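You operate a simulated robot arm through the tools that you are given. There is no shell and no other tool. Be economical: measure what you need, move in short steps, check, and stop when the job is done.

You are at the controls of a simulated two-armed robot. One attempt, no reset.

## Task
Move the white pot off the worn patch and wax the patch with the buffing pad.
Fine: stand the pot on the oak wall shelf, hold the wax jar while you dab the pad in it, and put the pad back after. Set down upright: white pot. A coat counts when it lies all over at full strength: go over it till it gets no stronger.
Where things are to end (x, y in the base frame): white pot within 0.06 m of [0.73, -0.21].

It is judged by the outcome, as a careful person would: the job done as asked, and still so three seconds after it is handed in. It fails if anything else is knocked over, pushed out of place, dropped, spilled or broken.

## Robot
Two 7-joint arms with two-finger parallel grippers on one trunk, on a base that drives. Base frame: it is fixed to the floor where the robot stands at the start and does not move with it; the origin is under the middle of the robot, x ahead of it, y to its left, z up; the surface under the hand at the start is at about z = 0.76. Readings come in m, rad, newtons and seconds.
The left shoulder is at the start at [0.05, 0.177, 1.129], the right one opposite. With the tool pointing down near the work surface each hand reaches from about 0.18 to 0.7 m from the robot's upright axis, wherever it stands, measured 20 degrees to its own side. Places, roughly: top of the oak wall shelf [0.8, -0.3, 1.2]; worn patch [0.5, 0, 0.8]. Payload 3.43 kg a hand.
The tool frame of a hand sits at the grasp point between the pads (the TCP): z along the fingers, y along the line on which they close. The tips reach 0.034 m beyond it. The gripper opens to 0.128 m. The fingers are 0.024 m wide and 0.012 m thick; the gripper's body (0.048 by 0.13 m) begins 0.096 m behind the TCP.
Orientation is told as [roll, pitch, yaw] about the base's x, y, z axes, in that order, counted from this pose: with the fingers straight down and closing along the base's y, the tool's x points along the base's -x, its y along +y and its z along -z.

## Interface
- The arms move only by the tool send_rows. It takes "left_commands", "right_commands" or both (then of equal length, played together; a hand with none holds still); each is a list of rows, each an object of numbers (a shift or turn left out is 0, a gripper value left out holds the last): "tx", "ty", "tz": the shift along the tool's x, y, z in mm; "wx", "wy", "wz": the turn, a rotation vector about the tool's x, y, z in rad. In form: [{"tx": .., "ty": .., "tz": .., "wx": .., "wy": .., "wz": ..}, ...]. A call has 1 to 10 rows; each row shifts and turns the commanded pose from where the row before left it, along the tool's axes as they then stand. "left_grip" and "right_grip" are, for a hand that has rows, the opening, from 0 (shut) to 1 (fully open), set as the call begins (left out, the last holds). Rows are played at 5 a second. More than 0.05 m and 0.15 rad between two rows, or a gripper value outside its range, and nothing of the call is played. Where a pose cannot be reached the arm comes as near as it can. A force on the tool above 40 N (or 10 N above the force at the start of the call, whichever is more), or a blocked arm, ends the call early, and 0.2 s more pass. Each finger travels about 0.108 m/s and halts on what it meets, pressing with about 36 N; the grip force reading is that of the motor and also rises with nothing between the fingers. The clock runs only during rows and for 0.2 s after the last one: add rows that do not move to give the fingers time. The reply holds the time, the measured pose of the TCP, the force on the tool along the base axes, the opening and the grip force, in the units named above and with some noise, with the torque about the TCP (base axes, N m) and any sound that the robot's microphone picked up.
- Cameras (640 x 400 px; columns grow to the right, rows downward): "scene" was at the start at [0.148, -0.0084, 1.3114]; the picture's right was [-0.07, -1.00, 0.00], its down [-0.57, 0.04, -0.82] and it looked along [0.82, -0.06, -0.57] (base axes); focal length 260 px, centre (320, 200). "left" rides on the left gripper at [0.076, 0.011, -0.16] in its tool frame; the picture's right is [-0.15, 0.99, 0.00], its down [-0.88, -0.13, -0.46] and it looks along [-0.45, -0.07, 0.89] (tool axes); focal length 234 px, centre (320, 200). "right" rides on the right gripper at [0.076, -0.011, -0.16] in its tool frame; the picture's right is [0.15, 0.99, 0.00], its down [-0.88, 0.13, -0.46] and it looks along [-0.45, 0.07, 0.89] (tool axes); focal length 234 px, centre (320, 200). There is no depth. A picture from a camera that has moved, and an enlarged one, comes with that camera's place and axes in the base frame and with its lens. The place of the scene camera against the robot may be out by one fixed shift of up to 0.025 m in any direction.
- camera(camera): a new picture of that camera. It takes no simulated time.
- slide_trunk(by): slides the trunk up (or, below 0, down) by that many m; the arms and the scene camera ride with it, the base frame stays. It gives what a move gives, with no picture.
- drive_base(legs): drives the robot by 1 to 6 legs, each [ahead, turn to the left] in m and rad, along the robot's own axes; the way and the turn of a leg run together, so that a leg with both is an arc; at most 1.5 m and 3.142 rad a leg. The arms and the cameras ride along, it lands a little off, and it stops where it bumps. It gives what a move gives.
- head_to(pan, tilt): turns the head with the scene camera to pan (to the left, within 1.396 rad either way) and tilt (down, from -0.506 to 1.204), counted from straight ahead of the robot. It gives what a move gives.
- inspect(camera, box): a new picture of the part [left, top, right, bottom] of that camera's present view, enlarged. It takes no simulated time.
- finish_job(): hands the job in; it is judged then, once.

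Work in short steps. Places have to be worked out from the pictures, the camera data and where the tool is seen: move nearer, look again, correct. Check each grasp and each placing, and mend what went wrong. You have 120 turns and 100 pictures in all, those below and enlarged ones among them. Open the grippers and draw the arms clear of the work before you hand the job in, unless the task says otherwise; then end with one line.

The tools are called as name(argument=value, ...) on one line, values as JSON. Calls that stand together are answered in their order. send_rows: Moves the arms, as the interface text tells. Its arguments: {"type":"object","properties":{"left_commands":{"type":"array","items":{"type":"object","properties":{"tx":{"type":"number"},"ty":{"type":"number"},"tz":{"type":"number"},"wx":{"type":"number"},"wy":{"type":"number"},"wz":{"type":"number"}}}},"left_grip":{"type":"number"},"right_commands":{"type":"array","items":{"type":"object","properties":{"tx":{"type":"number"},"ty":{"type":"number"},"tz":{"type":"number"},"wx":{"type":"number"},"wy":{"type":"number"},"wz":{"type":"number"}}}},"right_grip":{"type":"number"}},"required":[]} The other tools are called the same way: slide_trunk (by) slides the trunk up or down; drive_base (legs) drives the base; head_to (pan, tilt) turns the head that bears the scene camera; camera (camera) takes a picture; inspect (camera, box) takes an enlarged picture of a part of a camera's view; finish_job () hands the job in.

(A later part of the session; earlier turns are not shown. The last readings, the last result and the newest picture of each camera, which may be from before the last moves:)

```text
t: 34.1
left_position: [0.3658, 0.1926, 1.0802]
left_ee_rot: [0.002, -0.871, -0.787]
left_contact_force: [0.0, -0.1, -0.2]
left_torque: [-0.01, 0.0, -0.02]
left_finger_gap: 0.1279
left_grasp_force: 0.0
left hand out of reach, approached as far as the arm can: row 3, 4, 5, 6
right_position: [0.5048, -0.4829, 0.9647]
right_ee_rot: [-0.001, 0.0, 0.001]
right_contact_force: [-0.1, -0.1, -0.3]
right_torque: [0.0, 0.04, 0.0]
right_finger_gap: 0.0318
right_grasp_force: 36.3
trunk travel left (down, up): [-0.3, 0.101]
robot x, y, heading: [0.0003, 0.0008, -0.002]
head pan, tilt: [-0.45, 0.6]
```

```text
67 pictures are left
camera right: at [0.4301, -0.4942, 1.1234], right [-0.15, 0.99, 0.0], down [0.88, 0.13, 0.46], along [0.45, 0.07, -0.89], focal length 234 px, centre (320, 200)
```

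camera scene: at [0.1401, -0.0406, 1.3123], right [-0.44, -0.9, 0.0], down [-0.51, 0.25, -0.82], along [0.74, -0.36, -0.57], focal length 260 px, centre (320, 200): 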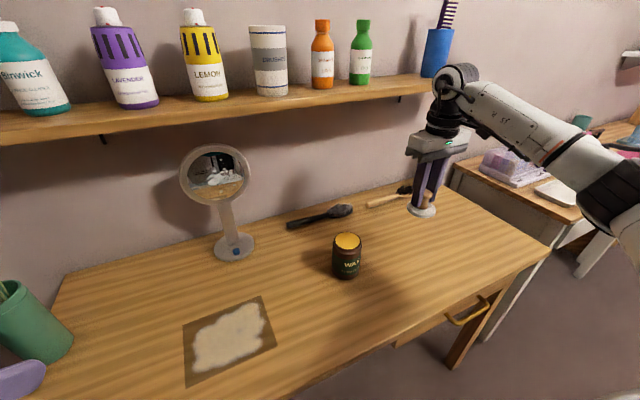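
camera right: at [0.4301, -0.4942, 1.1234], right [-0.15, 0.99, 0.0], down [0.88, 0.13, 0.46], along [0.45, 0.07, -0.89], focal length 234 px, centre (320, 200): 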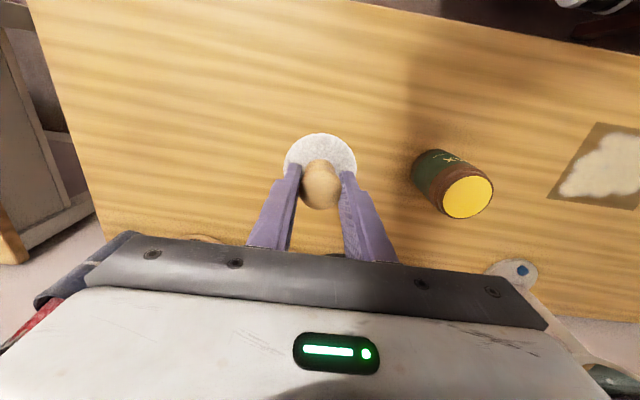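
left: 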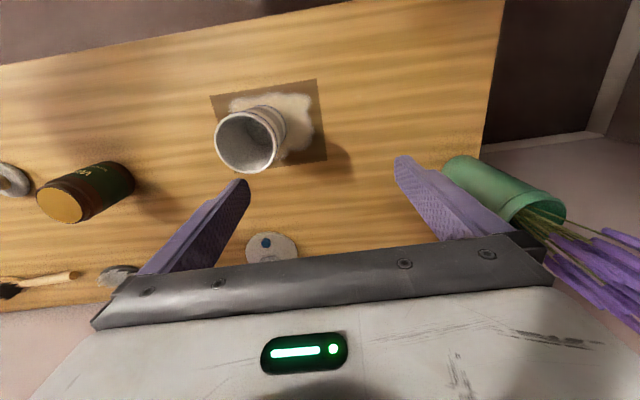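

The pad is held well. The left hand was too close in for that orientation, so I move it partway forward and right, then re-measure.

send_rows(left_commands=[{"tx": -18.9, "ty": -11, "tz": 34.8}, {"tx": -18.9, "ty": -11, "tz": 34.8}, {"tx": -18.9, "ty": -11, "tz": 34.8}, {"tx": -18.9, "ty": -11, "tz": 34.8}, {"tx": -18.9, "ty": -11, "tz": 34.8}, {}])

```text
t: 35.5
left_position: [0.4626, 0.0149, 1.0397]
left_ee_rot: [0.001, -0.873, -0.786]
left_contact_force: [0.1, 0.0, 0.2]
left_torque: [-0.02, 0.01, -0.01]
left_finger_gap: 0.1282
left_grasp_force: 0.1
right_position: [0.5043, -0.4818, 0.9654]
right_ee_rot: [0.001, -0.002, 0.0]
right_contact_force: [0.9, 0.3, -1.5]
right_torque: [0.03, 0.0, -0.02]
right_finger_gap: 0.0321
right_grasp_force: 35.8
trunk travel left (down, up): [-0.3, 0.101]
robot x, y, heading: [0.0042, 0.0008, 0.006]
head pan, tilt: [-0.45, 0.6]
```

Command and measurement agree again. I continue to the pre-grasp 0.15 m back from the jar.

send_rows(left_commands=[{"ty": -29.3, "tz": 33.4}, {"ty": -29.3, "tz": 33.4}, {"ty": -29.3, "tz": 33.4}, {"ty": -29.3, "tz": 33.4}, {"ty": -29.3, "tz": 33.4}, {"tx": 2, "ty": -29.3, "tz": 33.4}, {}])

camera(camera="left")

camera(camera="scene")

```text
t: 37.1
left_position: [0.4458, -0.2165, 0.9088]
left_ee_rot: [0.0, -0.869, -0.784]
left_contact_force: [-0.2, 0.2, -0.1]
left_torque: [-0.01, 0.0, -0.02]
left_finger_gap: 0.128
left_grasp_force: 0.1
right_position: [0.5047, -0.4834, 0.9651]
right_ee_rot: [0.0, -0.003, 0.002]
right_contact_force: [-0.9, 0.7, 0.2]
right_torque: [0.0, 0.02, -0.02]
right_finger_gap: 0.0319
right_grasp_force: 36.2
trunk travel left (down, up): [-0.3, 0.101]
robot x, y, heading: [0.0033, -0.0005, 0.0]
head pan, tilt: [-0.45, 0.6]
```

```text
66 pictures are left
camera left: at [0.3326, -0.0878, 0.9537], right [0.77, 0.63, 0.11], down [0.06, -0.25, 0.97], along [0.64, -0.73, -0.23], focal length 234 px, centre (320, 200)
```

left: 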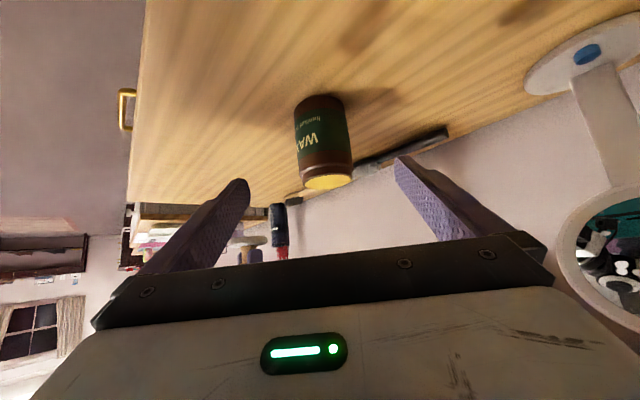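

```text
65 pictures are left
camera scene: at [0.1398, -0.0404, 1.3123], right [-0.44, -0.9, 0.0], down [-0.51, 0.25, -0.83], along [0.74, -0.36, -0.56], focal length 260 px, centre (320, 200)
```

scene: 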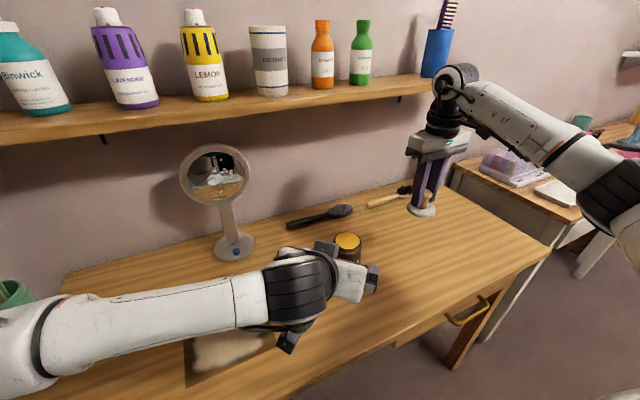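

The jar lies centred between the left fingers. I advance 0.15 m.

send_rows(left_commands=[{"tz": 30}, {"tz": 30}, {"tz": 30}, {"tz": 30}, {"tz": 29}, {}])

camera(camera="left")

```text
t: 38.7
left_position: [0.5582, -0.2691, 0.8189]
left_ee_rot: [0.018, -0.88, -0.751]
left_contact_force: [0.3, -0.5, -0.8]
left_torque: [0.02, 0.04, 0.03]
left_finger_gap: 0.1277
left_grasp_force: 0.1
right_position: [0.5041, -0.4825, 0.9637]
right_ee_rot: [0.001, 0.001, 0.002]
right_contact_force: [-0.2, -0.1, -0.3]
right_torque: [-0.01, 0.01, 0.03]
right_finger_gap: 0.0319
right_grasp_force: 35.6
trunk travel left (down, up): [-0.3, 0.101]
robot x, y, heading: [-0.0011, -0.0031, -0.001]
head pan, tilt: [-0.45, 0.6]
stopped in row 6 (left hand): the arm was blocked; the commanded pose is now the measured one
```

```text
64 pictures are left
camera left: at [0.4372, -0.1478, 0.8631], right [0.73, 0.67, 0.13], down [0.06, -0.25, 0.97], along [0.68, -0.7, -0.22], focal length 234 px, centre (320, 200)
```

left: 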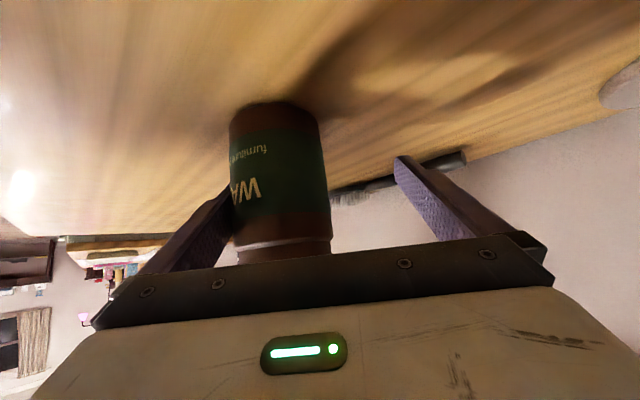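

The left arm was blocked and deflected sideways. I check in the scene what it touches and whether the jar moved.

camera(camera="scene")

camera(camera="right")

```text
63 pictures are left
camera scene: at [0.1399, -0.0404, 1.3123], right [-0.44, -0.9, 0.0], down [-0.51, 0.25, -0.83], along [0.74, -0.36, -0.56], focal length 260 px, centre (320, 200)
```

scene: 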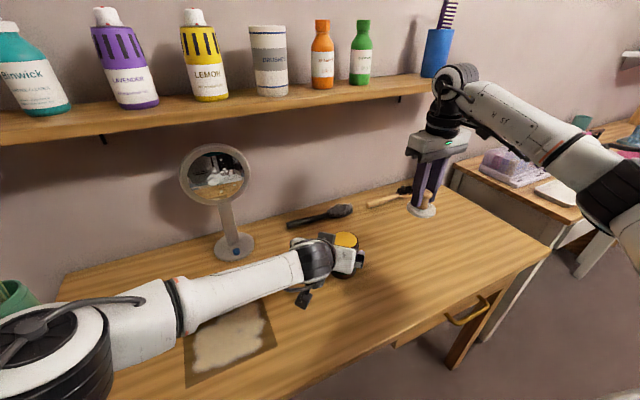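

```text
62 pictures are left
camera right: at [0.4301, -0.4938, 1.1235], right [-0.15, 0.99, 0.0], down [0.88, 0.13, 0.46], along [0.45, 0.07, -0.89], focal length 234 px, centre (320, 200)
```

right: 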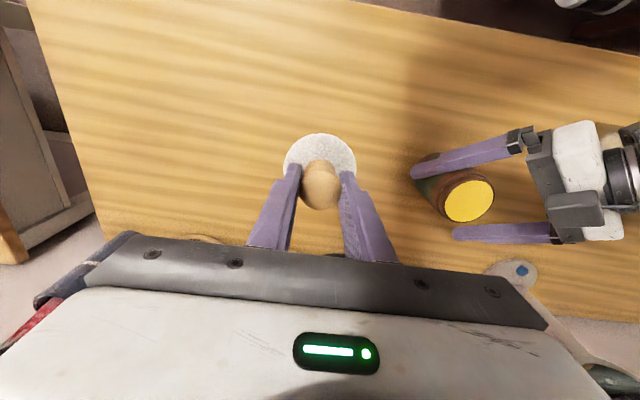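

One left finger is touching or nearly touching the jar, which has moved by millimetres at most. The low elbow or forearm is the likely blocker. I ease sideways off the jar, withdraw, then retry with the trunk raised.

send_rows(left_commands=[{"ty": -5, "tz": -5}, {"ty": -12, "tz": -15}, {"tz": -30}, {"tz": -30}, {"tz": -30}, {"tz": -30}, {}])

camera(camera="right")

```text
t: 40.3
left_position: [0.4618, -0.214, 0.9088]
left_ee_rot: [0.019, -0.88, -0.755]
left_contact_force: [0.1, 0.3, 0.2]
left_torque: [-0.02, -0.01, 0.04]
left_finger_gap: 0.1282
left_grasp_force: 0.1
right_position: [0.5044, -0.4831, 0.9645]
right_ee_rot: [0.001, -0.002, 0.001]
right_contact_force: [-1.0, -0.3, -1.0]
right_torque: [0.0, 0.01, 0.02]
right_finger_gap: 0.0321
right_grasp_force: 35.7
trunk travel left (down, up): [-0.3, 0.101]
robot x, y, heading: [-0.0014, -0.0034, -0.0]
head pan, tilt: [-0.45, 0.6]
```

```text
61 pictures are left
camera right: at [0.4299, -0.4942, 1.1235], right [-0.15, 0.99, 0.0], down [0.88, 0.13, 0.46], along [0.45, 0.07, -0.89], focal length 234 px, centre (320, 200)
```

right: 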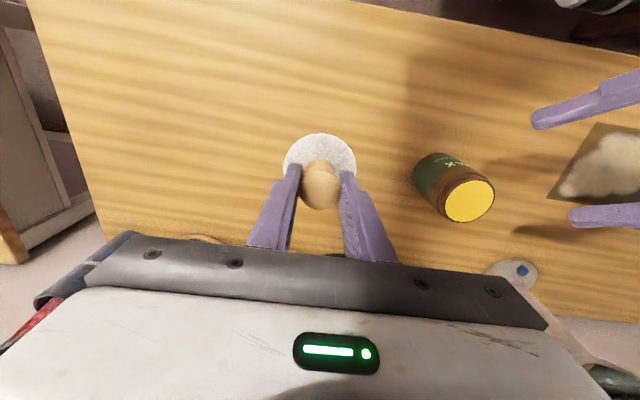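

The jar is about 3 mm off at most and upright. I raise the trunk for elbow clearance.

slide_trunk(by=0.1)

head_to(pan=0.0, tilt=1.0)

camera(camera="scene")

```text
t: 41.7
left_position: [0.4609, -0.2148, 1.0076]
left_ee_rot: [0.019, -0.881, -0.755]
left_contact_force: [-0.1, -0.5, 0.1]
left_torque: [-0.02, -0.02, 0.0]
left_finger_gap: 0.1279
left_grasp_force: 0.0
right_position: [0.5041, -0.4833, 1.0658]
right_ee_rot: [0.001, 0.001, 0.002]
right_contact_force: [1.3, 0.3, -0.3]
right_torque: [0.0, -0.03, -0.02]
right_finger_gap: 0.0321
right_grasp_force: 35.9
trunk travel left (down, up): [-0.4, 0.001]
robot x, y, heading: [-0.0018, 0.0016, 0.002]
head pan, tilt: [-0.45, 0.6]
```

```text
t: 42.6
left_position: [0.462, -0.2145, 1.0084]
left_ee_rot: [0.018, -0.88, -0.755]
left_contact_force: [-0.9, 0.9, 0.1]
left_torque: [-0.02, -0.03, 0.0]
left_finger_gap: 0.128
left_grasp_force: 0.1
right_position: [0.5039, -0.4837, 1.0656]
right_ee_rot: [0.002, -0.001, 0.002]
right_contact_force: [-0.1, 0.8, -0.8]
right_torque: [-0.01, 0.01, 0.0]
right_finger_gap: 0.0318
right_grasp_force: 35.7
trunk travel left (down, up): [-0.4, 0.001]
robot x, y, heading: [-0.0026, 0.0001, 0.0]
head pan, tilt: [0.0, 1.0]
```

```text
60 pictures are left
camera scene: at [0.1299, -0.0022, 1.3804], right [0.0, -1.0, 0.0], down [-0.84, 0.0, -0.54], along [0.54, 0.0, -0.84], focal length 260 px, centre (320, 200)
```

scene: 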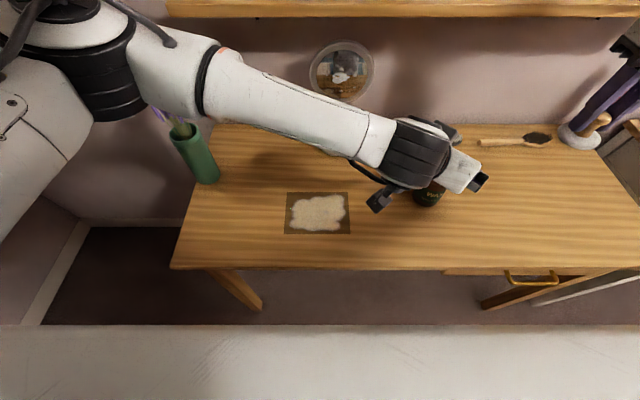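

The left elbow is out near the lavender and has more clearance with the trunk up. I go down to a pre-grasp again and check for deviation before going in.

send_rows(left_commands=[{"tx": 27, "ty": -4.7, "tz": 28}, {"tx": 27, "ty": -4.7, "tz": 28}, {"tx": 27, "ty": -4.7, "tz": 28}, {}])

camera(camera="left")

head_to(pan=0.45, tilt=0.8)

camera(camera="scene")

```text
t: 43.6
left_position: [0.4628, -0.2346, 0.8916]
left_ee_rot: [0.016, -0.879, -0.756]
left_contact_force: [-0.7, -0.3, -0.1]
left_torque: [0.0, -0.03, -0.01]
left_finger_gap: 0.1281
left_grasp_force: 0.1
right_position: [0.5051, -0.484, 1.0649]
right_ee_rot: [-0.001, -0.001, 0.003]
right_contact_force: [-0.1, -0.3, -1.5]
right_torque: [0.0, -0.03, 0.02]
right_finger_gap: 0.0319
right_grasp_force: 36.3
trunk travel left (down, up): [-0.4, 0.001]
robot x, y, heading: [0.0041, 0.0011, 0.005]
head pan, tilt: [0.0, 1.0]
```

```text
59 pictures are left
camera left: at [0.3433, -0.1094, 0.9357], right [0.74, 0.67, 0.12], down [0.06, -0.25, 0.97], along [0.67, -0.71, -0.22], focal length 234 px, centre (320, 200)
```

left: 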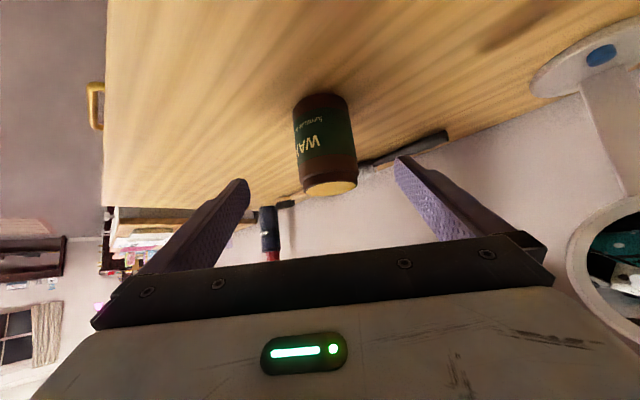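

```text
t: 44.5
left_position: [0.4634, -0.2328, 0.8934]
left_ee_rot: [0.018, -0.879, -0.755]
left_contact_force: [0.5, -0.4, 0.2]
left_torque: [0.01, 0.0, -0.02]
left_finger_gap: 0.1279
left_grasp_force: 0.0
right_position: [0.5046, -0.4827, 1.0651]
right_ee_rot: [-0.001, -0.001, 0.001]
right_contact_force: [-0.2, 0.1, 0.0]
right_torque: [0.04, 0.04, 0.0]
right_finger_gap: 0.0317
right_grasp_force: 35.8
trunk travel left (down, up): [-0.4, 0.001]
robot x, y, heading: [0.0009, -0.0032, 0.005]
head pan, tilt: [0.45, 0.799]
```

```text
58 pictures are left
camera scene: at [0.1329, 0.0329, 1.3954], right [0.43, -0.9, 0.0], down [-0.65, -0.31, -0.7], along [0.63, 0.3, -0.72], focal length 260 px, centre (320, 200)
```

scene: 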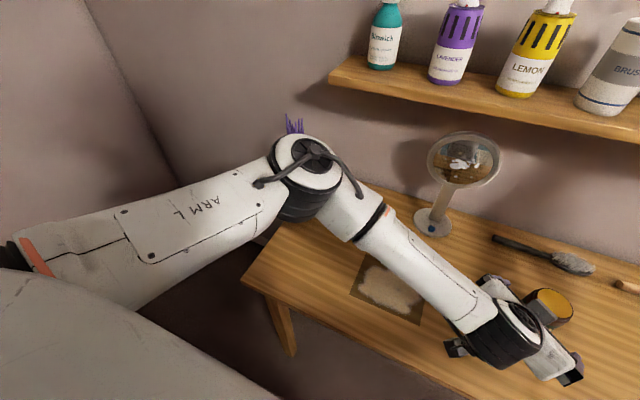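

The elbow is crowding the lavender, so I won't force this. I'll retract the left hand, unwind its tilt, and turn the base right so the left arm faces the jar.

send_rows(left_commands=[{"tz": -40}, {"tz": -45}, {"tz": -45}, {"tz": -45}, {"tz": -45}, {}])

send_rows(left_commands=[{"wy": 0.145, "tx": 15, "ty": 15}, {"wy": 0.145, "tx": 15, "ty": 15}, {"wy": 0.145, "tx": 20, "ty": 20}, {"wy": 0.145, "tx": 20, "ty": 20}, {"wy": 0.145, "tx": 25, "ty": 25}, {"wy": 0.145, "tx": 25, "ty": 25}, {"wz": -0.14, "tx": 25, "ty": 25}, {"wz": -0.14, "tx": 20, "ty": 25}, {"wz": -0.14, "ty": 20}, {}])

```text
t: 45.9
left_position: [0.3369, -0.1191, 1.0317]
left_ee_rot: [0.019, -0.88, -0.758]
left_contact_force: [-0.1, -1.0, 0.8]
left_torque: [-0.02, -0.01, 0.01]
left_finger_gap: 0.1279
left_grasp_force: 0.0
right_position: [0.5043, -0.4833, 1.0652]
right_ee_rot: [-0.001, 0.0, 0.002]
right_contact_force: [0.1, -0.6, -0.5]
right_torque: [0.01, 0.01, 0.0]
right_finger_gap: 0.032
right_grasp_force: 36.0
trunk travel left (down, up): [-0.4, 0.001]
robot x, y, heading: [0.0032, -0.0024, -0.004]
head pan, tilt: [0.45, 0.799]
```

```text
t: 48.1
left_position: [0.3464, 0.1242, 0.9814]
left_ee_rot: [0.008, -0.015, -0.32]
left_contact_force: [0.6, -0.2, -1.5]
left_torque: [-0.03, 0.02, 0.02]
left_finger_gap: 0.1281
left_grasp_force: 0.0
right_position: [0.5047, -0.4828, 1.0655]
right_ee_rot: [0.0, -0.002, 0.0]
right_contact_force: [-0.7, -0.3, -0.1]
right_torque: [0.03, -0.02, 0.03]
right_finger_gap: 0.0323
right_grasp_force: 35.9
trunk travel left (down, up): [-0.4, 0.001]
robot x, y, heading: [-0.0049, -0.0046, -0.002]
head pan, tilt: [0.45, 0.799]
```

I raise the left hand and turn the base right in two steps, watching for a bump.

send_rows(left_commands=[{"tz": -40}, {"tz": -40}, {}])

drive_base(legs=[[0, -0.2]])

head_to(pan=0.2, tilt=0.9)

camera(camera="scene")

```text
t: 48.9
left_position: [0.3448, 0.1241, 1.0617]
left_ee_rot: [0.006, -0.014, -0.321]
left_contact_force: [0.3, -0.3, -0.1]
left_torque: [-0.01, -0.02, 0.0]
left_finger_gap: 0.128
left_grasp_force: 0.0
right_position: [0.5045, -0.4827, 1.0646]
right_ee_rot: [-0.001, -0.003, 0.001]
right_contact_force: [0.3, 0.1, -0.7]
right_torque: [-0.02, -0.04, -0.02]
right_finger_gap: 0.0322
right_grasp_force: 35.7
trunk travel left (down, up): [-0.4, 0.001]
robot x, y, heading: [0.0009, 0.0041, -0.004]
head pan, tilt: [0.45, 0.799]
```

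```text
t: 50.0
left_position: [0.3614, 0.0519, 1.0611]
left_ee_rot: [0.007, -0.012, -0.521]
left_contact_force: [0.0, -0.3, 0.1]
left_torque: [0.0, 0.0, 0.01]
left_finger_gap: 0.1282
left_grasp_force: 0.0
right_position: [0.3977, -0.574, 1.0642]
right_ee_rot: [0.0, -0.002, -0.196]
right_contact_force: [0.5, 0.0, -1.0]
right_torque: [0.0, -0.02, -0.04]
right_finger_gap: 0.0319
right_grasp_force: 35.4
trunk travel left (down, up): [-0.4, 0.001]
robot x, y, heading: [-0.0004, 0.0041, -0.195]
head pan, tilt: [0.45, 0.799]
```

```text
t: 50.8
left_position: [0.3634, 0.0532, 1.0613]
left_ee_rot: [0.007, -0.014, -0.522]
left_contact_force: [0.1, 0.1, -0.3]
left_torque: [0.0, -0.02, 0.02]
left_finger_gap: 0.1279
left_grasp_force: 0.0
right_position: [0.3993, -0.5734, 1.0642]
right_ee_rot: [0.0, -0.002, -0.198]
right_contact_force: [-0.1, -0.5, -0.5]
right_torque: [0.0, -0.02, -0.03]
right_finger_gap: 0.0318
right_grasp_force: 36.2
trunk travel left (down, up): [-0.4, 0.001]
robot x, y, heading: [0.0034, 0.0012, -0.196]
head pan, tilt: [0.201, 0.901]
```

```text
57 pictures are left
camera scene: at [0.1343, -0.0158, 1.3876], right [0.0, -1.0, 0.0], down [-0.78, 0.0, -0.62], along [0.62, 0.0, -0.78], focal length 260 px, centre (320, 200)
```

scene: 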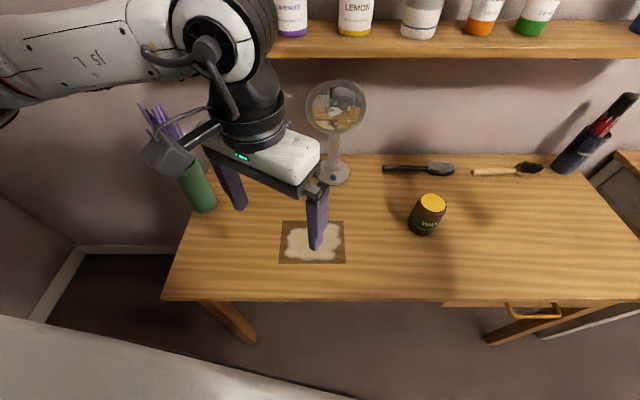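

Turned cleanly and the vase is intact. I turn another 0.25 rad.

drive_base(legs=[[0, -0.25]])

```text
t: 52.0
left_position: [0.3649, -0.0391, 1.0602]
left_ee_rot: [0.007, -0.014, -0.775]
left_contact_force: [0.4, -0.8, 0.2]
left_torque: [0.0, -0.03, 0.01]
left_finger_gap: 0.1279
left_grasp_force: 0.0
right_position: [0.2432, -0.6544, 1.0647]
right_ee_rot: [0.0, -0.002, -0.451]
right_contact_force: [0.3, -0.1, -0.4]
right_torque: [-0.03, 0.0, 0.01]
right_finger_gap: 0.0318
right_grasp_force: 35.5
trunk travel left (down, up): [-0.4, 0.001]
robot x, y, heading: [0.0042, 0.0002, -0.45]
head pan, tilt: [0.201, 0.901]
```

I move the left hand forward and tilt it about 46°.

send_rows(left_commands=[{"tx": -41}, {"tx": -41}, {"wy": -0.131}, {"wy": -0.131}, {"wy": -0.131}, {"wy": -0.131}, {"wy": -0.131}, {"wy": -0.131}, {}])

head_to(pan=0.1, tilt=0.8)

camera(camera="scene")

camera(camera="left")

```text
t: 54.0
left_position: [0.4225, -0.097, 1.0606]
left_ee_rot: [0.009, -0.802, -0.779]
left_contact_force: [-0.3, 0.3, -0.6]
left_torque: [0.01, -0.02, 0.01]
left_finger_gap: 0.1281
left_grasp_force: 0.2
right_position: [0.2431, -0.6542, 1.0646]
right_ee_rot: [0.0, -0.002, -0.45]
right_contact_force: [0.5, -0.9, -0.3]
right_torque: [-0.05, 0.0, 0.01]
right_finger_gap: 0.0319
right_grasp_force: 35.3
trunk travel left (down, up): [-0.4, 0.001]
robot x, y, heading: [0.0016, 0.0019, -0.449]
head pan, tilt: [0.201, 0.901]
```

```text
t: 54.7
left_position: [0.4244, -0.0953, 1.0619]
left_ee_rot: [0.012, -0.802, -0.78]
left_contact_force: [-0.2, 0.0, -0.1]
left_torque: [-0.01, -0.04, 0.0]
left_finger_gap: 0.1279
left_grasp_force: 0.1
right_position: [0.2429, -0.6548, 1.0637]
right_ee_rot: [0.003, 0.0, -0.45]
right_contact_force: [-0.6, 0.0, -0.2]
right_torque: [-0.01, 0.02, -0.01]
right_finger_gap: 0.0318
right_grasp_force: 36.4
trunk travel left (down, up): [-0.4, 0.001]
robot x, y, heading: [-0.0043, 0.0022, -0.449]
head pan, tilt: [0.099, 0.799]
```

```text
56 pictures are left
camera scene: at [0.129, -0.0603, 1.3954], right [-0.34, -0.94, 0.0], down [-0.67, 0.25, -0.7], along [0.65, -0.24, -0.72], focal length 260 px, centre (320, 200)
```

scene: 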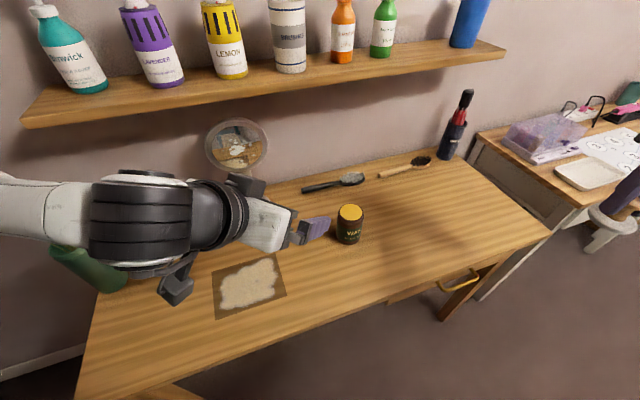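

```text
55 pictures are left
camera left: at [0.3104, 0.0291, 1.1194], right [0.76, 0.64, 0.11], down [0.11, -0.3, 0.95], along [0.64, -0.71, -0.3], focal length 234 px, centre (320, 200)
```

left: 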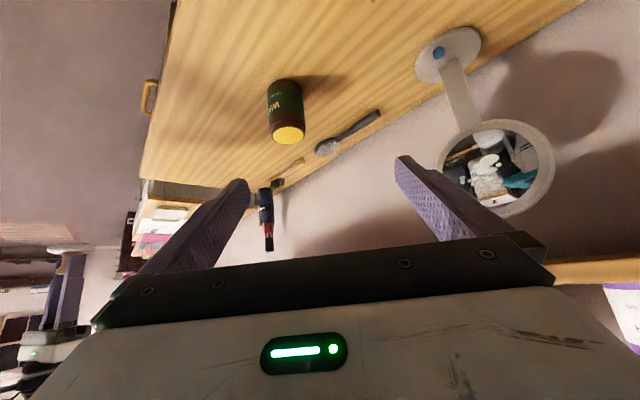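

I move to the pre-grasp 0.12 m back from the jar.

send_rows(left_commands=[{"tx": 5.4, "ty": -14, "tz": 41.6}, {"tx": 5.4, "ty": -14, "tz": 41.6}, {"tx": 5.4, "ty": -14, "tz": 41.6}, {"tx": 5.4, "ty": -14, "tz": 41.6}, {"tx": 5.4, "ty": -14, "tz": 41.6}, {}])

camera(camera="left")

```text
t: 56.1
left_position: [0.4691, -0.237, 0.8972]
left_ee_rot: [0.009, -0.803, -0.779]
left_contact_force: [0.2, 0.2, 0.4]
left_torque: [-0.01, -0.01, 0.03]
left_finger_gap: 0.128
left_grasp_force: 0.0
right_position: [0.2434, -0.654, 1.0654]
right_ee_rot: [0.001, -0.003, -0.448]
right_contact_force: [-0.5, -0.7, -0.6]
right_torque: [0.0, -0.02, 0.0]
right_finger_gap: 0.0323
right_grasp_force: 36.0
trunk travel left (down, up): [-0.4, 0.001]
robot x, y, heading: [0.0015, 0.002, -0.452]
head pan, tilt: [0.099, 0.799]
```

```text
54 pictures are left
camera left: at [0.3556, -0.1112, 0.9539], right [0.76, 0.64, 0.11], down [0.11, -0.3, 0.95], along [0.64, -0.71, -0.3], focal length 234 px, centre (320, 200)
```

left: 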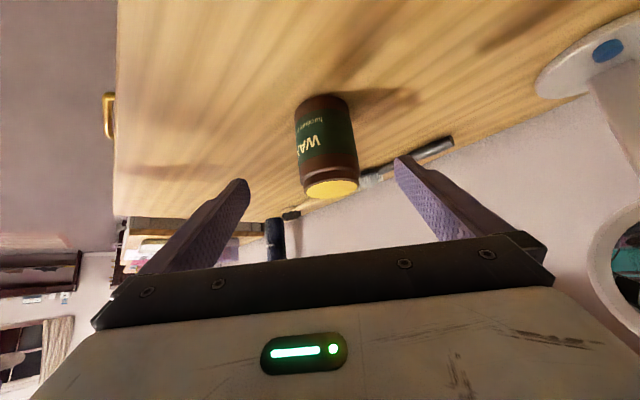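

Nicely centred with no deviation. I advance in two parts.

send_rows(left_commands=[{"tz": 30}, {"tz": 30}, {"tz": 20}, {}])

send_rows(left_commands=[{"tz": 20}, {"tz": 19}, {}])

camera(camera="left")

camera(camera="scene")

```text
t: 57.1
left_position: [0.5091, -0.2762, 0.8415]
left_ee_rot: [0.011, -0.802, -0.78]
left_contact_force: [0.1, -0.9, 0.5]
left_torque: [0.01, -0.01, -0.02]
left_finger_gap: 0.128
left_grasp_force: 0.0
right_position: [0.2448, -0.6541, 1.0656]
right_ee_rot: [0.0, -0.001, -0.448]
right_contact_force: [-0.1, 0.2, -0.5]
right_torque: [0.02, 0.02, 0.0]
right_finger_gap: 0.0319
right_grasp_force: 35.5
trunk travel left (down, up): [-0.4, 0.001]
robot x, y, heading: [-0.0018, -0.0008, -0.451]
head pan, tilt: [0.099, 0.799]
```

```text
t: 57.9
left_position: [0.5306, -0.2949, 0.813]
left_ee_rot: [0.01, -0.8, -0.779]
left_contact_force: [-0.4, 0.1, 0.3]
left_torque: [0.02, 0.01, 0.0]
left_finger_gap: 0.128
left_grasp_force: 0.1
right_position: [0.2437, -0.6547, 1.0652]
right_ee_rot: [-0.001, -0.003, -0.451]
right_contact_force: [-0.4, 0.0, -1.2]
right_torque: [0.01, 0.01, 0.02]
right_finger_gap: 0.0319
right_grasp_force: 36.0
trunk travel left (down, up): [-0.4, 0.001]
robot x, y, heading: [-0.0012, -0.0001, -0.449]
head pan, tilt: [0.099, 0.799]
```

```text
53 pictures are left
camera left: at [0.4172, -0.1703, 0.8715], right [0.76, 0.64, 0.11], down [0.11, -0.3, 0.95], along [0.64, -0.71, -0.3], focal length 234 px, centre (320, 200)
```

left: 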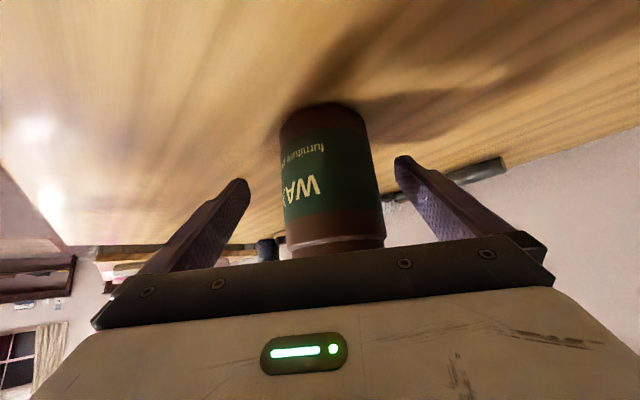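

```text
52 pictures are left
camera scene: at [0.1289, -0.0602, 1.3955], right [-0.34, -0.94, 0.0], down [-0.67, 0.25, -0.7], along [0.65, -0.24, -0.72], focal length 260 px, centre (320, 200)
```

scene: 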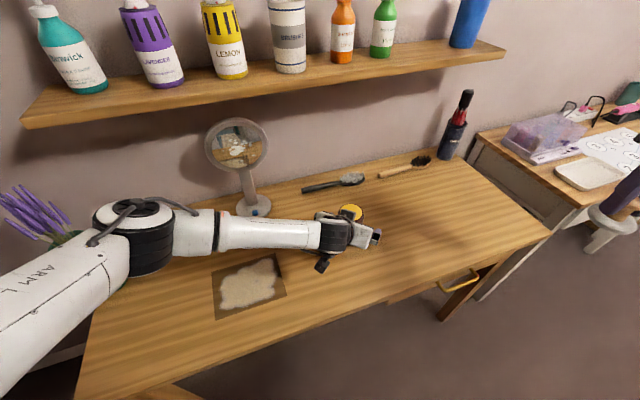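

The jar sits about 8 mm to the tool's +y, so I centre on it and then close.

send_rows(left_commands=[{"ty": 8}, {}])

send_rows(left_commands=[{}, {}, {}, {}, {}], left_grip=0)

camera(camera="left")

```text
t: 58.5
left_position: [0.5358, -0.2896, 0.8147]
left_ee_rot: [0.009, -0.801, -0.78]
left_contact_force: [-0.5, -0.3, -0.3]
left_torque: [0.0, -0.02, 0.0]
left_finger_gap: 0.128
left_grasp_force: 0.1
right_position: [0.2449, -0.6539, 1.0648]
right_ee_rot: [0.0, -0.002, -0.449]
right_contact_force: [-0.1, -0.7, -0.9]
right_torque: [0.02, 0.02, 0.0]
right_finger_gap: 0.0319
right_grasp_force: 35.7
trunk travel left (down, up): [-0.4, 0.001]
robot x, y, heading: [-0.0042, -0.0004, -0.45]
head pan, tilt: [0.099, 0.799]
```

```text
t: 59.7
left_position: [0.536, -0.2899, 0.8151]
left_ee_rot: [0.01, -0.802, -0.781]
left_contact_force: [-0.8, 0.5, 0.0]
left_torque: [-0.11, 0.1, -0.03]
left_finger_gap: 0.0688
left_grasp_force: 36.8
right_position: [0.2436, -0.6558, 1.0645]
right_ee_rot: [0.001, -0.003, -0.451]
right_contact_force: [0.3, -0.7, -0.3]
right_torque: [-0.03, 0.0, 0.0]
right_finger_gap: 0.0319
right_grasp_force: 35.8
trunk travel left (down, up): [-0.4, 0.001]
robot x, y, heading: [0.0, -0.0027, -0.447]
head pan, tilt: [0.099, 0.799]
```

```text
51 pictures are left
camera left: at [0.4228, -0.1646, 0.872], right [0.76, 0.64, 0.11], down [0.11, -0.3, 0.95], along [0.64, -0.71, -0.3], focal length 234 px, centre (320, 200)
```

left: 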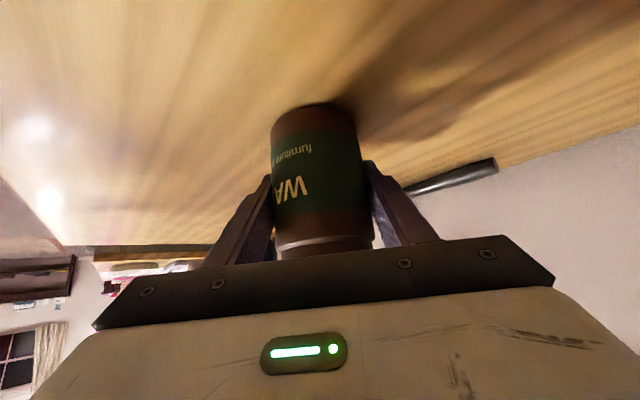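

The jar is held firmly (0.069 m). I bring the pad over toward the jar at height.

send_rows(right_commands=[{"tx": -9.8, "ty": 43}, {"tx": -9.8, "ty": 43}, {"tx": -9.8, "ty": 43}, {"tx": -9.8, "ty": 43}, {"tx": -9.8, "ty": 43}, {"tx": -9.8, "ty": 43}, {"tx": -9.8, "ty": 43}, {"tx": -9.8, "ty": 43}, {}])

camera(camera="right")

camera(camera="scene")

```text
t: 61.7
left_position: [0.5358, -0.2891, 0.8151]
left_ee_rot: [0.01, -0.801, -0.78]
left_contact_force: [-0.8, -0.2, 0.7]
left_torque: [-0.04, 0.1, 0.02]
left_finger_gap: 0.0692
left_grasp_force: 35.0
right_position: [0.4631, -0.3778, 1.0645]
right_ee_rot: [0.0, -0.003, -0.449]
right_contact_force: [-0.4, -0.1, -0.6]
right_torque: [-0.01, 0.01, -0.01]
right_finger_gap: 0.032
right_grasp_force: 35.6
trunk travel left (down, up): [-0.4, 0.001]
robot x, y, heading: [0.0, -0.0002, -0.45]
head pan, tilt: [0.099, 0.799]
```

```text
50 pictures are left
camera right: at [0.3919, -0.3546, 1.2245], right [0.3, 0.95, 0.0], down [0.85, -0.27, 0.46], along [0.44, -0.14, -0.89], focal length 234 px, centre (320, 200)
```

right: 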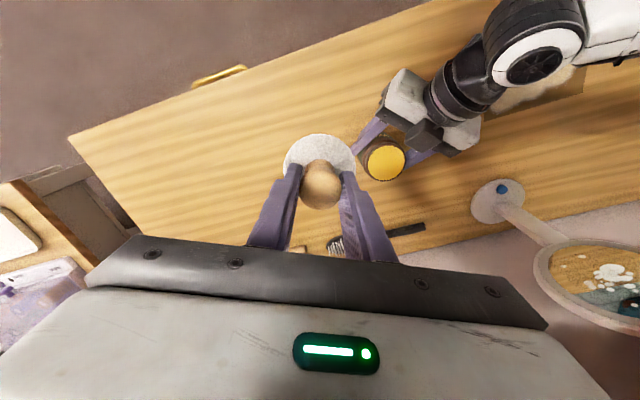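

```text
49 pictures are left
camera scene: at [0.1287, -0.0604, 1.3955], right [-0.34, -0.94, 0.0], down [-0.67, 0.25, -0.7], along [0.65, -0.24, -0.72], focal length 260 px, centre (320, 200)
```

scene: 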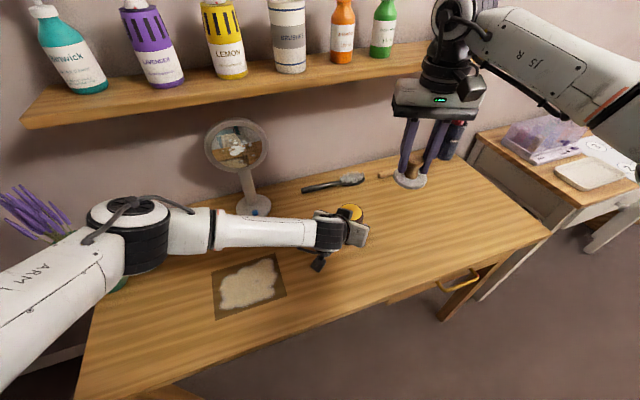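

Wax centre is at (0.535, -0.292). I place the pad above it and lower to about 2 cm clear.

send_rows(right_commands=[{"tx": -9.1, "ty": 36.2}, {"tx": -9.1, "ty": 36.2}, {"tx": -9.1, "ty": 36.2}, {"tz": 30}, {"tz": 30}, {"tz": 30}, {"tz": 30}, {}])

camera(camera="right")

inspect(camera="scene", box=[250, 130, 450, 290])

```text
t: 63.5
left_position: [0.5368, -0.2889, 0.8134]
left_ee_rot: [0.01, -0.801, -0.782]
left_contact_force: [0.3, -0.2, 1.2]
left_torque: [-0.13, 0.08, 0.04]
left_finger_gap: 0.0693
left_grasp_force: 36.4
right_position: [0.5359, -0.293, 0.9459]
right_ee_rot: [0.001, -0.002, -0.447]
right_contact_force: [-0.3, -0.2, -1.7]
right_torque: [0.0, -0.02, 0.0]
right_finger_gap: 0.0319
right_grasp_force: 36.3
trunk travel left (down, up): [-0.4, 0.001]
robot x, y, heading: [0.0008, -0.0014, -0.442]
head pan, tilt: [0.099, 0.799]
```

```text
48 pictures are left
camera right: at [0.4638, -0.2689, 1.1041], right [0.3, 0.95, 0.0], down [0.85, -0.26, 0.46], along [0.44, -0.14, -0.89], focal length 234 px, centre (320, 200)
```

right: 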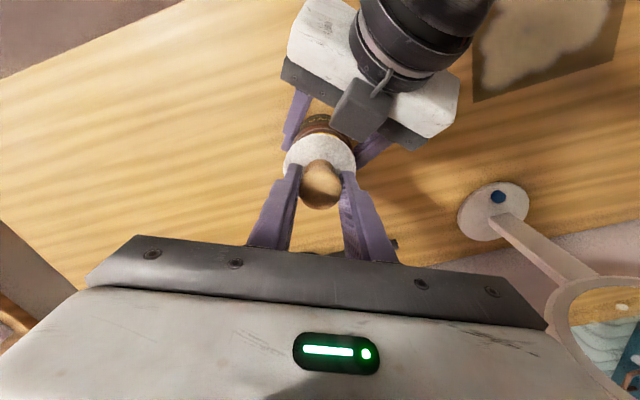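

```text
2.50 times, centred on (350, 210) of scene
camera zoom: at [0.1289, -0.0603, 1.3955], right [-0.34, -0.94, 0.0], down [-0.67, 0.25, -0.7], along [0.65, -0.24, -0.72], focal length 650 px, centre (245, 175)
```

zoom: 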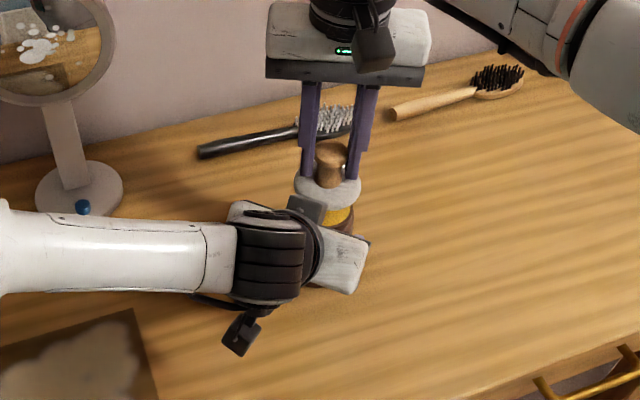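

A bracket on the left gripper sits close to the pad's near edge. I shift the pad 8 mm away from it and lower gently to contact.

send_rows(right_commands=[{"tx": -8, "ty": -3}, {"tz": 8}, {"tz": 8}, {"tz": 3}, {"tz": 3}, {}])

inspect(camera="scene", box=[300, 170, 400, 250])

```text
t: 64.9
left_position: [0.5356, -0.2899, 0.8153]
left_ee_rot: [0.012, -0.801, -0.781]
left_contact_force: [-0.9, 0.0, 1.8]
left_torque: [-0.09, 0.11, 0.03]
left_finger_gap: 0.0687
left_grasp_force: 35.7
right_position: [0.5398, -0.2982, 0.923]
right_ee_rot: [0.0, -0.002, -0.448]
right_contact_force: [0.4, 0.4, -0.4]
right_torque: [0.0, 0.01, 0.02]
right_finger_gap: 0.0322
right_grasp_force: 36.0
trunk travel left (down, up): [-0.4, 0.001]
robot x, y, heading: [0.0005, 0.0021, -0.45]
head pan, tilt: [0.099, 0.799]
```

```text
5.00 times, centred on (350, 210) of scene
camera zoom: at [0.1288, -0.0602, 1.3955], right [-0.34, -0.94, 0.0], down [-0.67, 0.25, -0.7], along [0.65, -0.24, -0.72], focal length 1300 px, centre (170, 150)
```

zoom: 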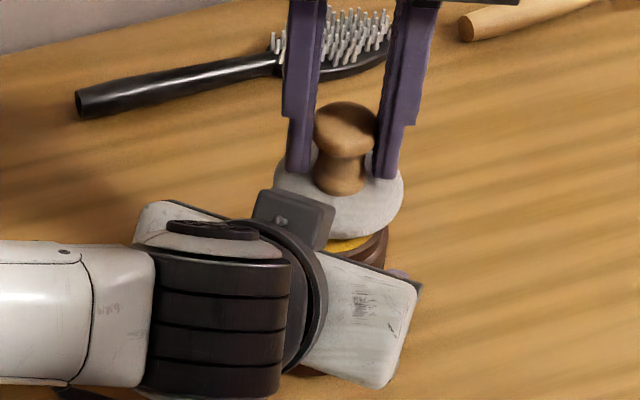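

No contact yet, so I continue down in small steps.

send_rows(right_commands=[{"tz": 3}, {"tz": 2}, {"tz": 2}, {}])

```text
t: 65.9
left_position: [0.5355, -0.2883, 0.8161]
left_ee_rot: [0.009, -0.799, -0.778]
left_contact_force: [9.0, -9.9, -11.5]
left_torque: [-0.76, 0.81, 0.21]
left_finger_gap: 0.0689
left_grasp_force: 35.9
right_position: [0.5418, -0.2971, 0.919]
right_ee_rot: [0.002, -0.006, -0.447]
right_contact_force: [-6.4, 2.4, 31.9]
right_torque: [0.38, 0.29, 0.0]
right_finger_gap: 0.0321
right_grasp_force: 35.7
trunk travel left (down, up): [-0.4, 0.001]
robot x, y, heading: [-0.0006, 0.0008, -0.455]
head pan, tilt: [0.099, 0.799]
```

Firm contact with the wax. I lift and look whether the pad took wax.

send_rows(right_commands=[{"tz": -3}, {"tx": -4}, {"tx": 4}, {"tz": -10}, {"tz": -30}, {"tz": -40}, {}])

inspect(camera="scene", box=[290, 130, 410, 250])

camera(camera="left")

```text
t: 67.5
left_position: [0.5356, -0.29, 0.8157]
left_ee_rot: [0.01, -0.8, -0.78]
left_contact_force: [-0.4, -0.5, 0.0]
left_torque: [-0.05, 0.0, 0.04]
left_finger_gap: 0.0689
left_grasp_force: 36.2
right_position: [0.5478, -0.2992, 0.9682]
right_ee_rot: [0.001, 0.001, -0.448]
right_contact_force: [0.5, -1.1, -0.4]
right_torque: [0.01, -0.04, 0.01]
right_finger_gap: 0.032
right_grasp_force: 35.8
right hand out of reach, approached as far as the arm can: row 5, 6
trunk travel left (down, up): [-0.4, 0.001]
robot x, y, heading: [0.0023, -0.0014, -0.457]
head pan, tilt: [0.099, 0.799]
```

```text
3.33 times, centred on (350, 190) of scene
camera zoom: at [0.1291, -0.0604, 1.3954], right [-0.34, -0.94, 0.0], down [-0.67, 0.25, -0.7], along [0.65, -0.24, -0.72], focal length 867 px, centre (220, 233)
```

zoom: 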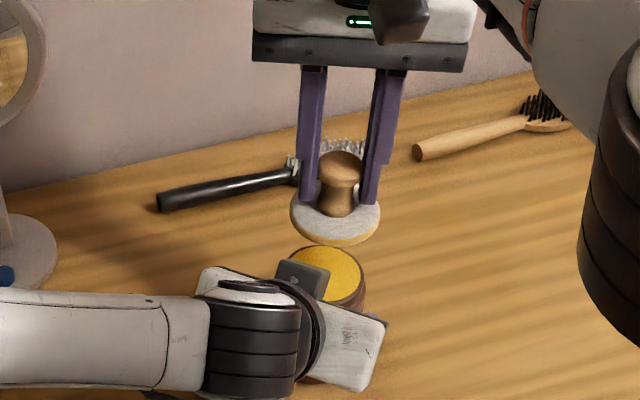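

```text
44 pictures are left
camera left: at [0.423, -0.1648, 0.872], right [0.76, 0.64, 0.11], down [0.11, -0.3, 0.95], along [0.64, -0.71, -0.3], focal length 234 px, centre (320, 200)
```

left: 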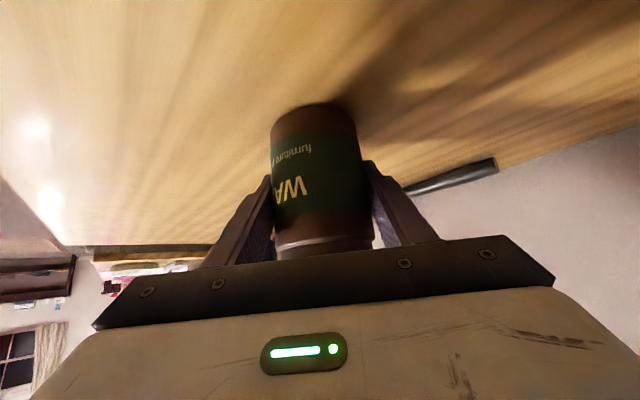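

The pad's underside shows yellow wax, so it is loaded. I move the right hand aside, slide the jar back 8 mm to its original spot, and release it.

send_rows(right_commands=[{"tx": 10, "ty": -30}, {"tx": 10, "ty": -40}, {"tx": 10, "ty": -40}, {}, {}], left_commands=[{"ty": -2}, {"ty": -3}, {"ty": -3}, {}, {}])

send_rows(left_commands=[{}, {}, {}, {}], left_grip=1)

camera(camera="left")

```text
t: 68.7
left_position: [0.5295, -0.2961, 0.8142]
left_ee_rot: [0.012, -0.801, -0.78]
left_contact_force: [1.4, 0.6, 1.1]
left_torque: [-0.07, 0.06, -0.02]
left_finger_gap: 0.069
left_grasp_force: 36.0
right_position: [0.5474, -0.2997, 0.9692]
right_ee_rot: [-0.001, 0.001, -0.451]
right_contact_force: [-1.0, 0.5, -0.9]
right_torque: [-0.02, 0.0, -0.02]
right_finger_gap: 0.0318
right_grasp_force: 35.9
right hand out of reach, approached as far as the arm can: row 1, 2, 3
trunk travel left (down, up): [-0.4, 0.001]
robot x, y, heading: [-0.0014, 0.0001, -0.448]
head pan, tilt: [0.099, 0.799]
```

```text
t: 69.7
left_position: [0.5306, -0.2952, 0.8144]
left_ee_rot: [0.011, -0.801, -0.781]
left_contact_force: [-0.2, -0.2, 0.6]
left_torque: [0.01, 0.02, 0.0]
left_finger_gap: 0.1277
left_grasp_force: 0.1
right_position: [0.5476, -0.2987, 0.9685]
right_ee_rot: [0.001, 0.003, -0.45]
right_contact_force: [1.5, 0.3, -0.4]
right_torque: [0.0, 0.01, 0.03]
right_finger_gap: 0.0321
right_grasp_force: 36.1
trunk travel left (down, up): [-0.4, 0.001]
robot x, y, heading: [0.0002, -0.0015, -0.452]
head pan, tilt: [0.099, 0.799]
```

```text
43 pictures are left
camera left: at [0.4173, -0.1707, 0.8718], right [0.76, 0.64, 0.11], down [0.11, -0.3, 0.95], along [0.64, -0.71, -0.3], focal length 234 px, centre (320, 200)
```

left: 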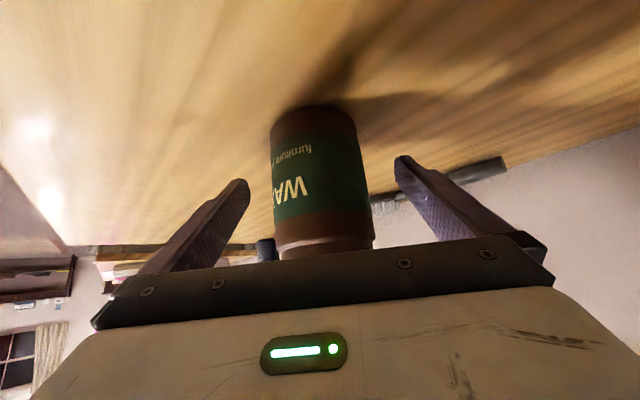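

The jar is released and upright. I withdraw the left hand first and handle the right hand's reach complaint after.

send_rows(left_commands=[{"tz": -30}, {"tz": -40}, {"tz": -45}, {"tz": -45}, {"tz": -45}, {}])

camera(camera="scene")

```text
t: 71.1
left_position: [0.4238, -0.1905, 0.9566]
left_ee_rot: [0.009, -0.799, -0.781]
left_contact_force: [-0.2, -0.1, 0.2]
left_torque: [0.0, 0.0, 0.0]
left_finger_gap: 0.128
left_grasp_force: 0.1
right_position: [0.5478, -0.2998, 0.9683]
right_ee_rot: [-0.001, 0.001, -0.45]
right_contact_force: [0.4, -0.1, 0.4]
right_torque: [0.01, -0.01, -0.02]
right_finger_gap: 0.0319
right_grasp_force: 35.9
trunk travel left (down, up): [-0.4, 0.001]
robot x, y, heading: [-0.0006, 0.0004, -0.446]
head pan, tilt: [0.099, 0.799]
```

```text
42 pictures are left
camera scene: at [0.1292, -0.0604, 1.3954], right [-0.34, -0.94, 0.0], down [-0.67, 0.25, -0.7], along [0.65, -0.24, -0.72], focal length 260 px, centre (320, 200)
```

scene: 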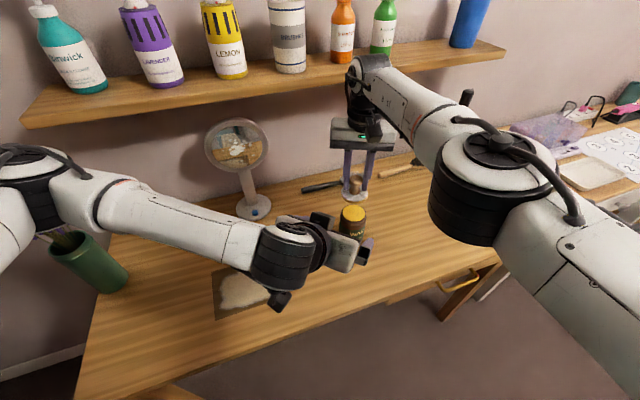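

I pull the left hand further back and up, then test a small right-hand move toward the robot.

send_rows(left_commands=[{"tz": -40}, {"tz": -40}, {"ty": 30}, {"ty": 30}, {"ty": 30}, {}])

send_rows(right_commands=[{"tz": 1}, {"tx": 20}, {"tx": 20}, {}])

```text
t: 72.5
left_position: [0.4453, -0.0909, 1.0138]
left_ee_rot: [0.012, -0.801, -0.78]
left_contact_force: [0.6, 0.3, -0.3]
left_torque: [0.02, -0.02, 0.01]
left_finger_gap: 0.1279
left_grasp_force: 0.1
right_position: [0.5462, -0.2997, 0.9688]
right_ee_rot: [0.0, 0.002, -0.45]
right_contact_force: [0.3, -0.3, -1.2]
right_torque: [0.01, -0.03, 0.04]
right_finger_gap: 0.032
right_grasp_force: 36.2
trunk travel left (down, up): [-0.4, 0.001]
robot x, y, heading: [0.0, -0.0013, -0.452]
head pan, tilt: [0.099, 0.799]
```

```text
t: 73.5
left_position: [0.4456, -0.0897, 1.0128]
left_ee_rot: [0.011, -0.801, -0.78]
left_contact_force: [-0.4, 0.2, 0.0]
left_torque: [0.02, 0.01, 0.02]
left_finger_gap: 0.128
left_grasp_force: 0.1
right_position: [0.5472, -0.2993, 0.9675]
right_ee_rot: [0.001, 0.001, -0.451]
right_contact_force: [-0.4, -0.1, -0.7]
right_torque: [-0.01, 0.0, 0.0]
right_finger_gap: 0.0321
right_grasp_force: 36.3
right hand out of reach, approached as far as the arm can: row 2, 3
trunk travel left (down, up): [-0.4, 0.001]
robot x, y, heading: [-0.0014, -0.0052, -0.446]
head pan, tilt: [0.099, 0.799]
```

It's stuck in one direction, perhaps at a joint limit. I try a small move to the right and slightly down, with some yaw to unwind the wrist.

send_rows(right_commands=[{"tz": 10}, {"ty": -15}, {"ty": -15}, {"wz": -0.1}, {"wz": -0.1}, {}])

```text
t: 74.9
left_position: [0.4444, -0.0896, 1.0141]
left_ee_rot: [0.01, -0.8, -0.781]
left_contact_force: [-0.1, 0.0, 0.5]
left_torque: [0.0, -0.01, 0.01]
left_finger_gap: 0.1281
left_grasp_force: 0.0
right_position: [0.542, -0.3257, 0.9555]
right_ee_rot: [-0.005, -0.003, -0.255]
right_contact_force: [0.1, -0.2, -0.4]
right_torque: [0.02, -0.02, 0.02]
right_finger_gap: 0.0319
right_grasp_force: 35.6
right hand out of reach, approached as far as the arm can: row 2, 3
trunk travel left (down, up): [-0.4, 0.001]
robot x, y, heading: [-0.0017, -0.0042, -0.452]
head pan, tilt: [0.099, 0.799]
```

Unwinding the yaw freed it, so it was a wrist limit. I now move the right hand clear: up, right, and a bit back.

send_rows(right_commands=[{"wz": -0.1}, {"wz": -0.1}, {"ty": -30, "tz": -20}, {"ty": -30, "tz": -20}, {"ty": -30, "tz": -20}, {"tx": 30}, {"tx": 30}, {}])

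camera(camera="right")

```text
t: 76.7
left_position: [0.4451, -0.0896, 1.0136]
left_ee_rot: [0.011, -0.8, -0.777]
left_contact_force: [0.3, -0.6, 0.1]
left_torque: [-0.03, -0.01, 0.0]
left_finger_gap: 0.128
left_grasp_force: 0.1
right_position: [0.4672, -0.3504, 0.9624]
right_ee_rot: [-0.001, -0.003, -0.05]
right_contact_force: [0.3, 0.1, -0.8]
right_torque: [0.02, 0.0, 0.02]
right_finger_gap: 0.032
right_grasp_force: 35.8
right hand out of reach, approached as far as the arm can: row 2, 3, 4, 5
trunk travel left (down, up): [-0.4, 0.001]
robot x, y, heading: [-0.0002, -0.0035, -0.449]
head pan, tilt: [0.099, 0.799]
```

```text
41 pictures are left
camera right: at [0.3922, -0.3568, 1.1216], right [-0.1, 1.0, 0.0], down [0.89, 0.09, 0.46], along [0.45, 0.04, -0.89], focal length 234 px, centre (320, 200)
```

right: 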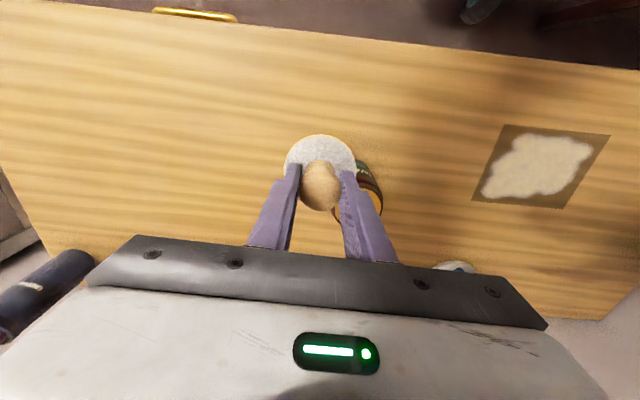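

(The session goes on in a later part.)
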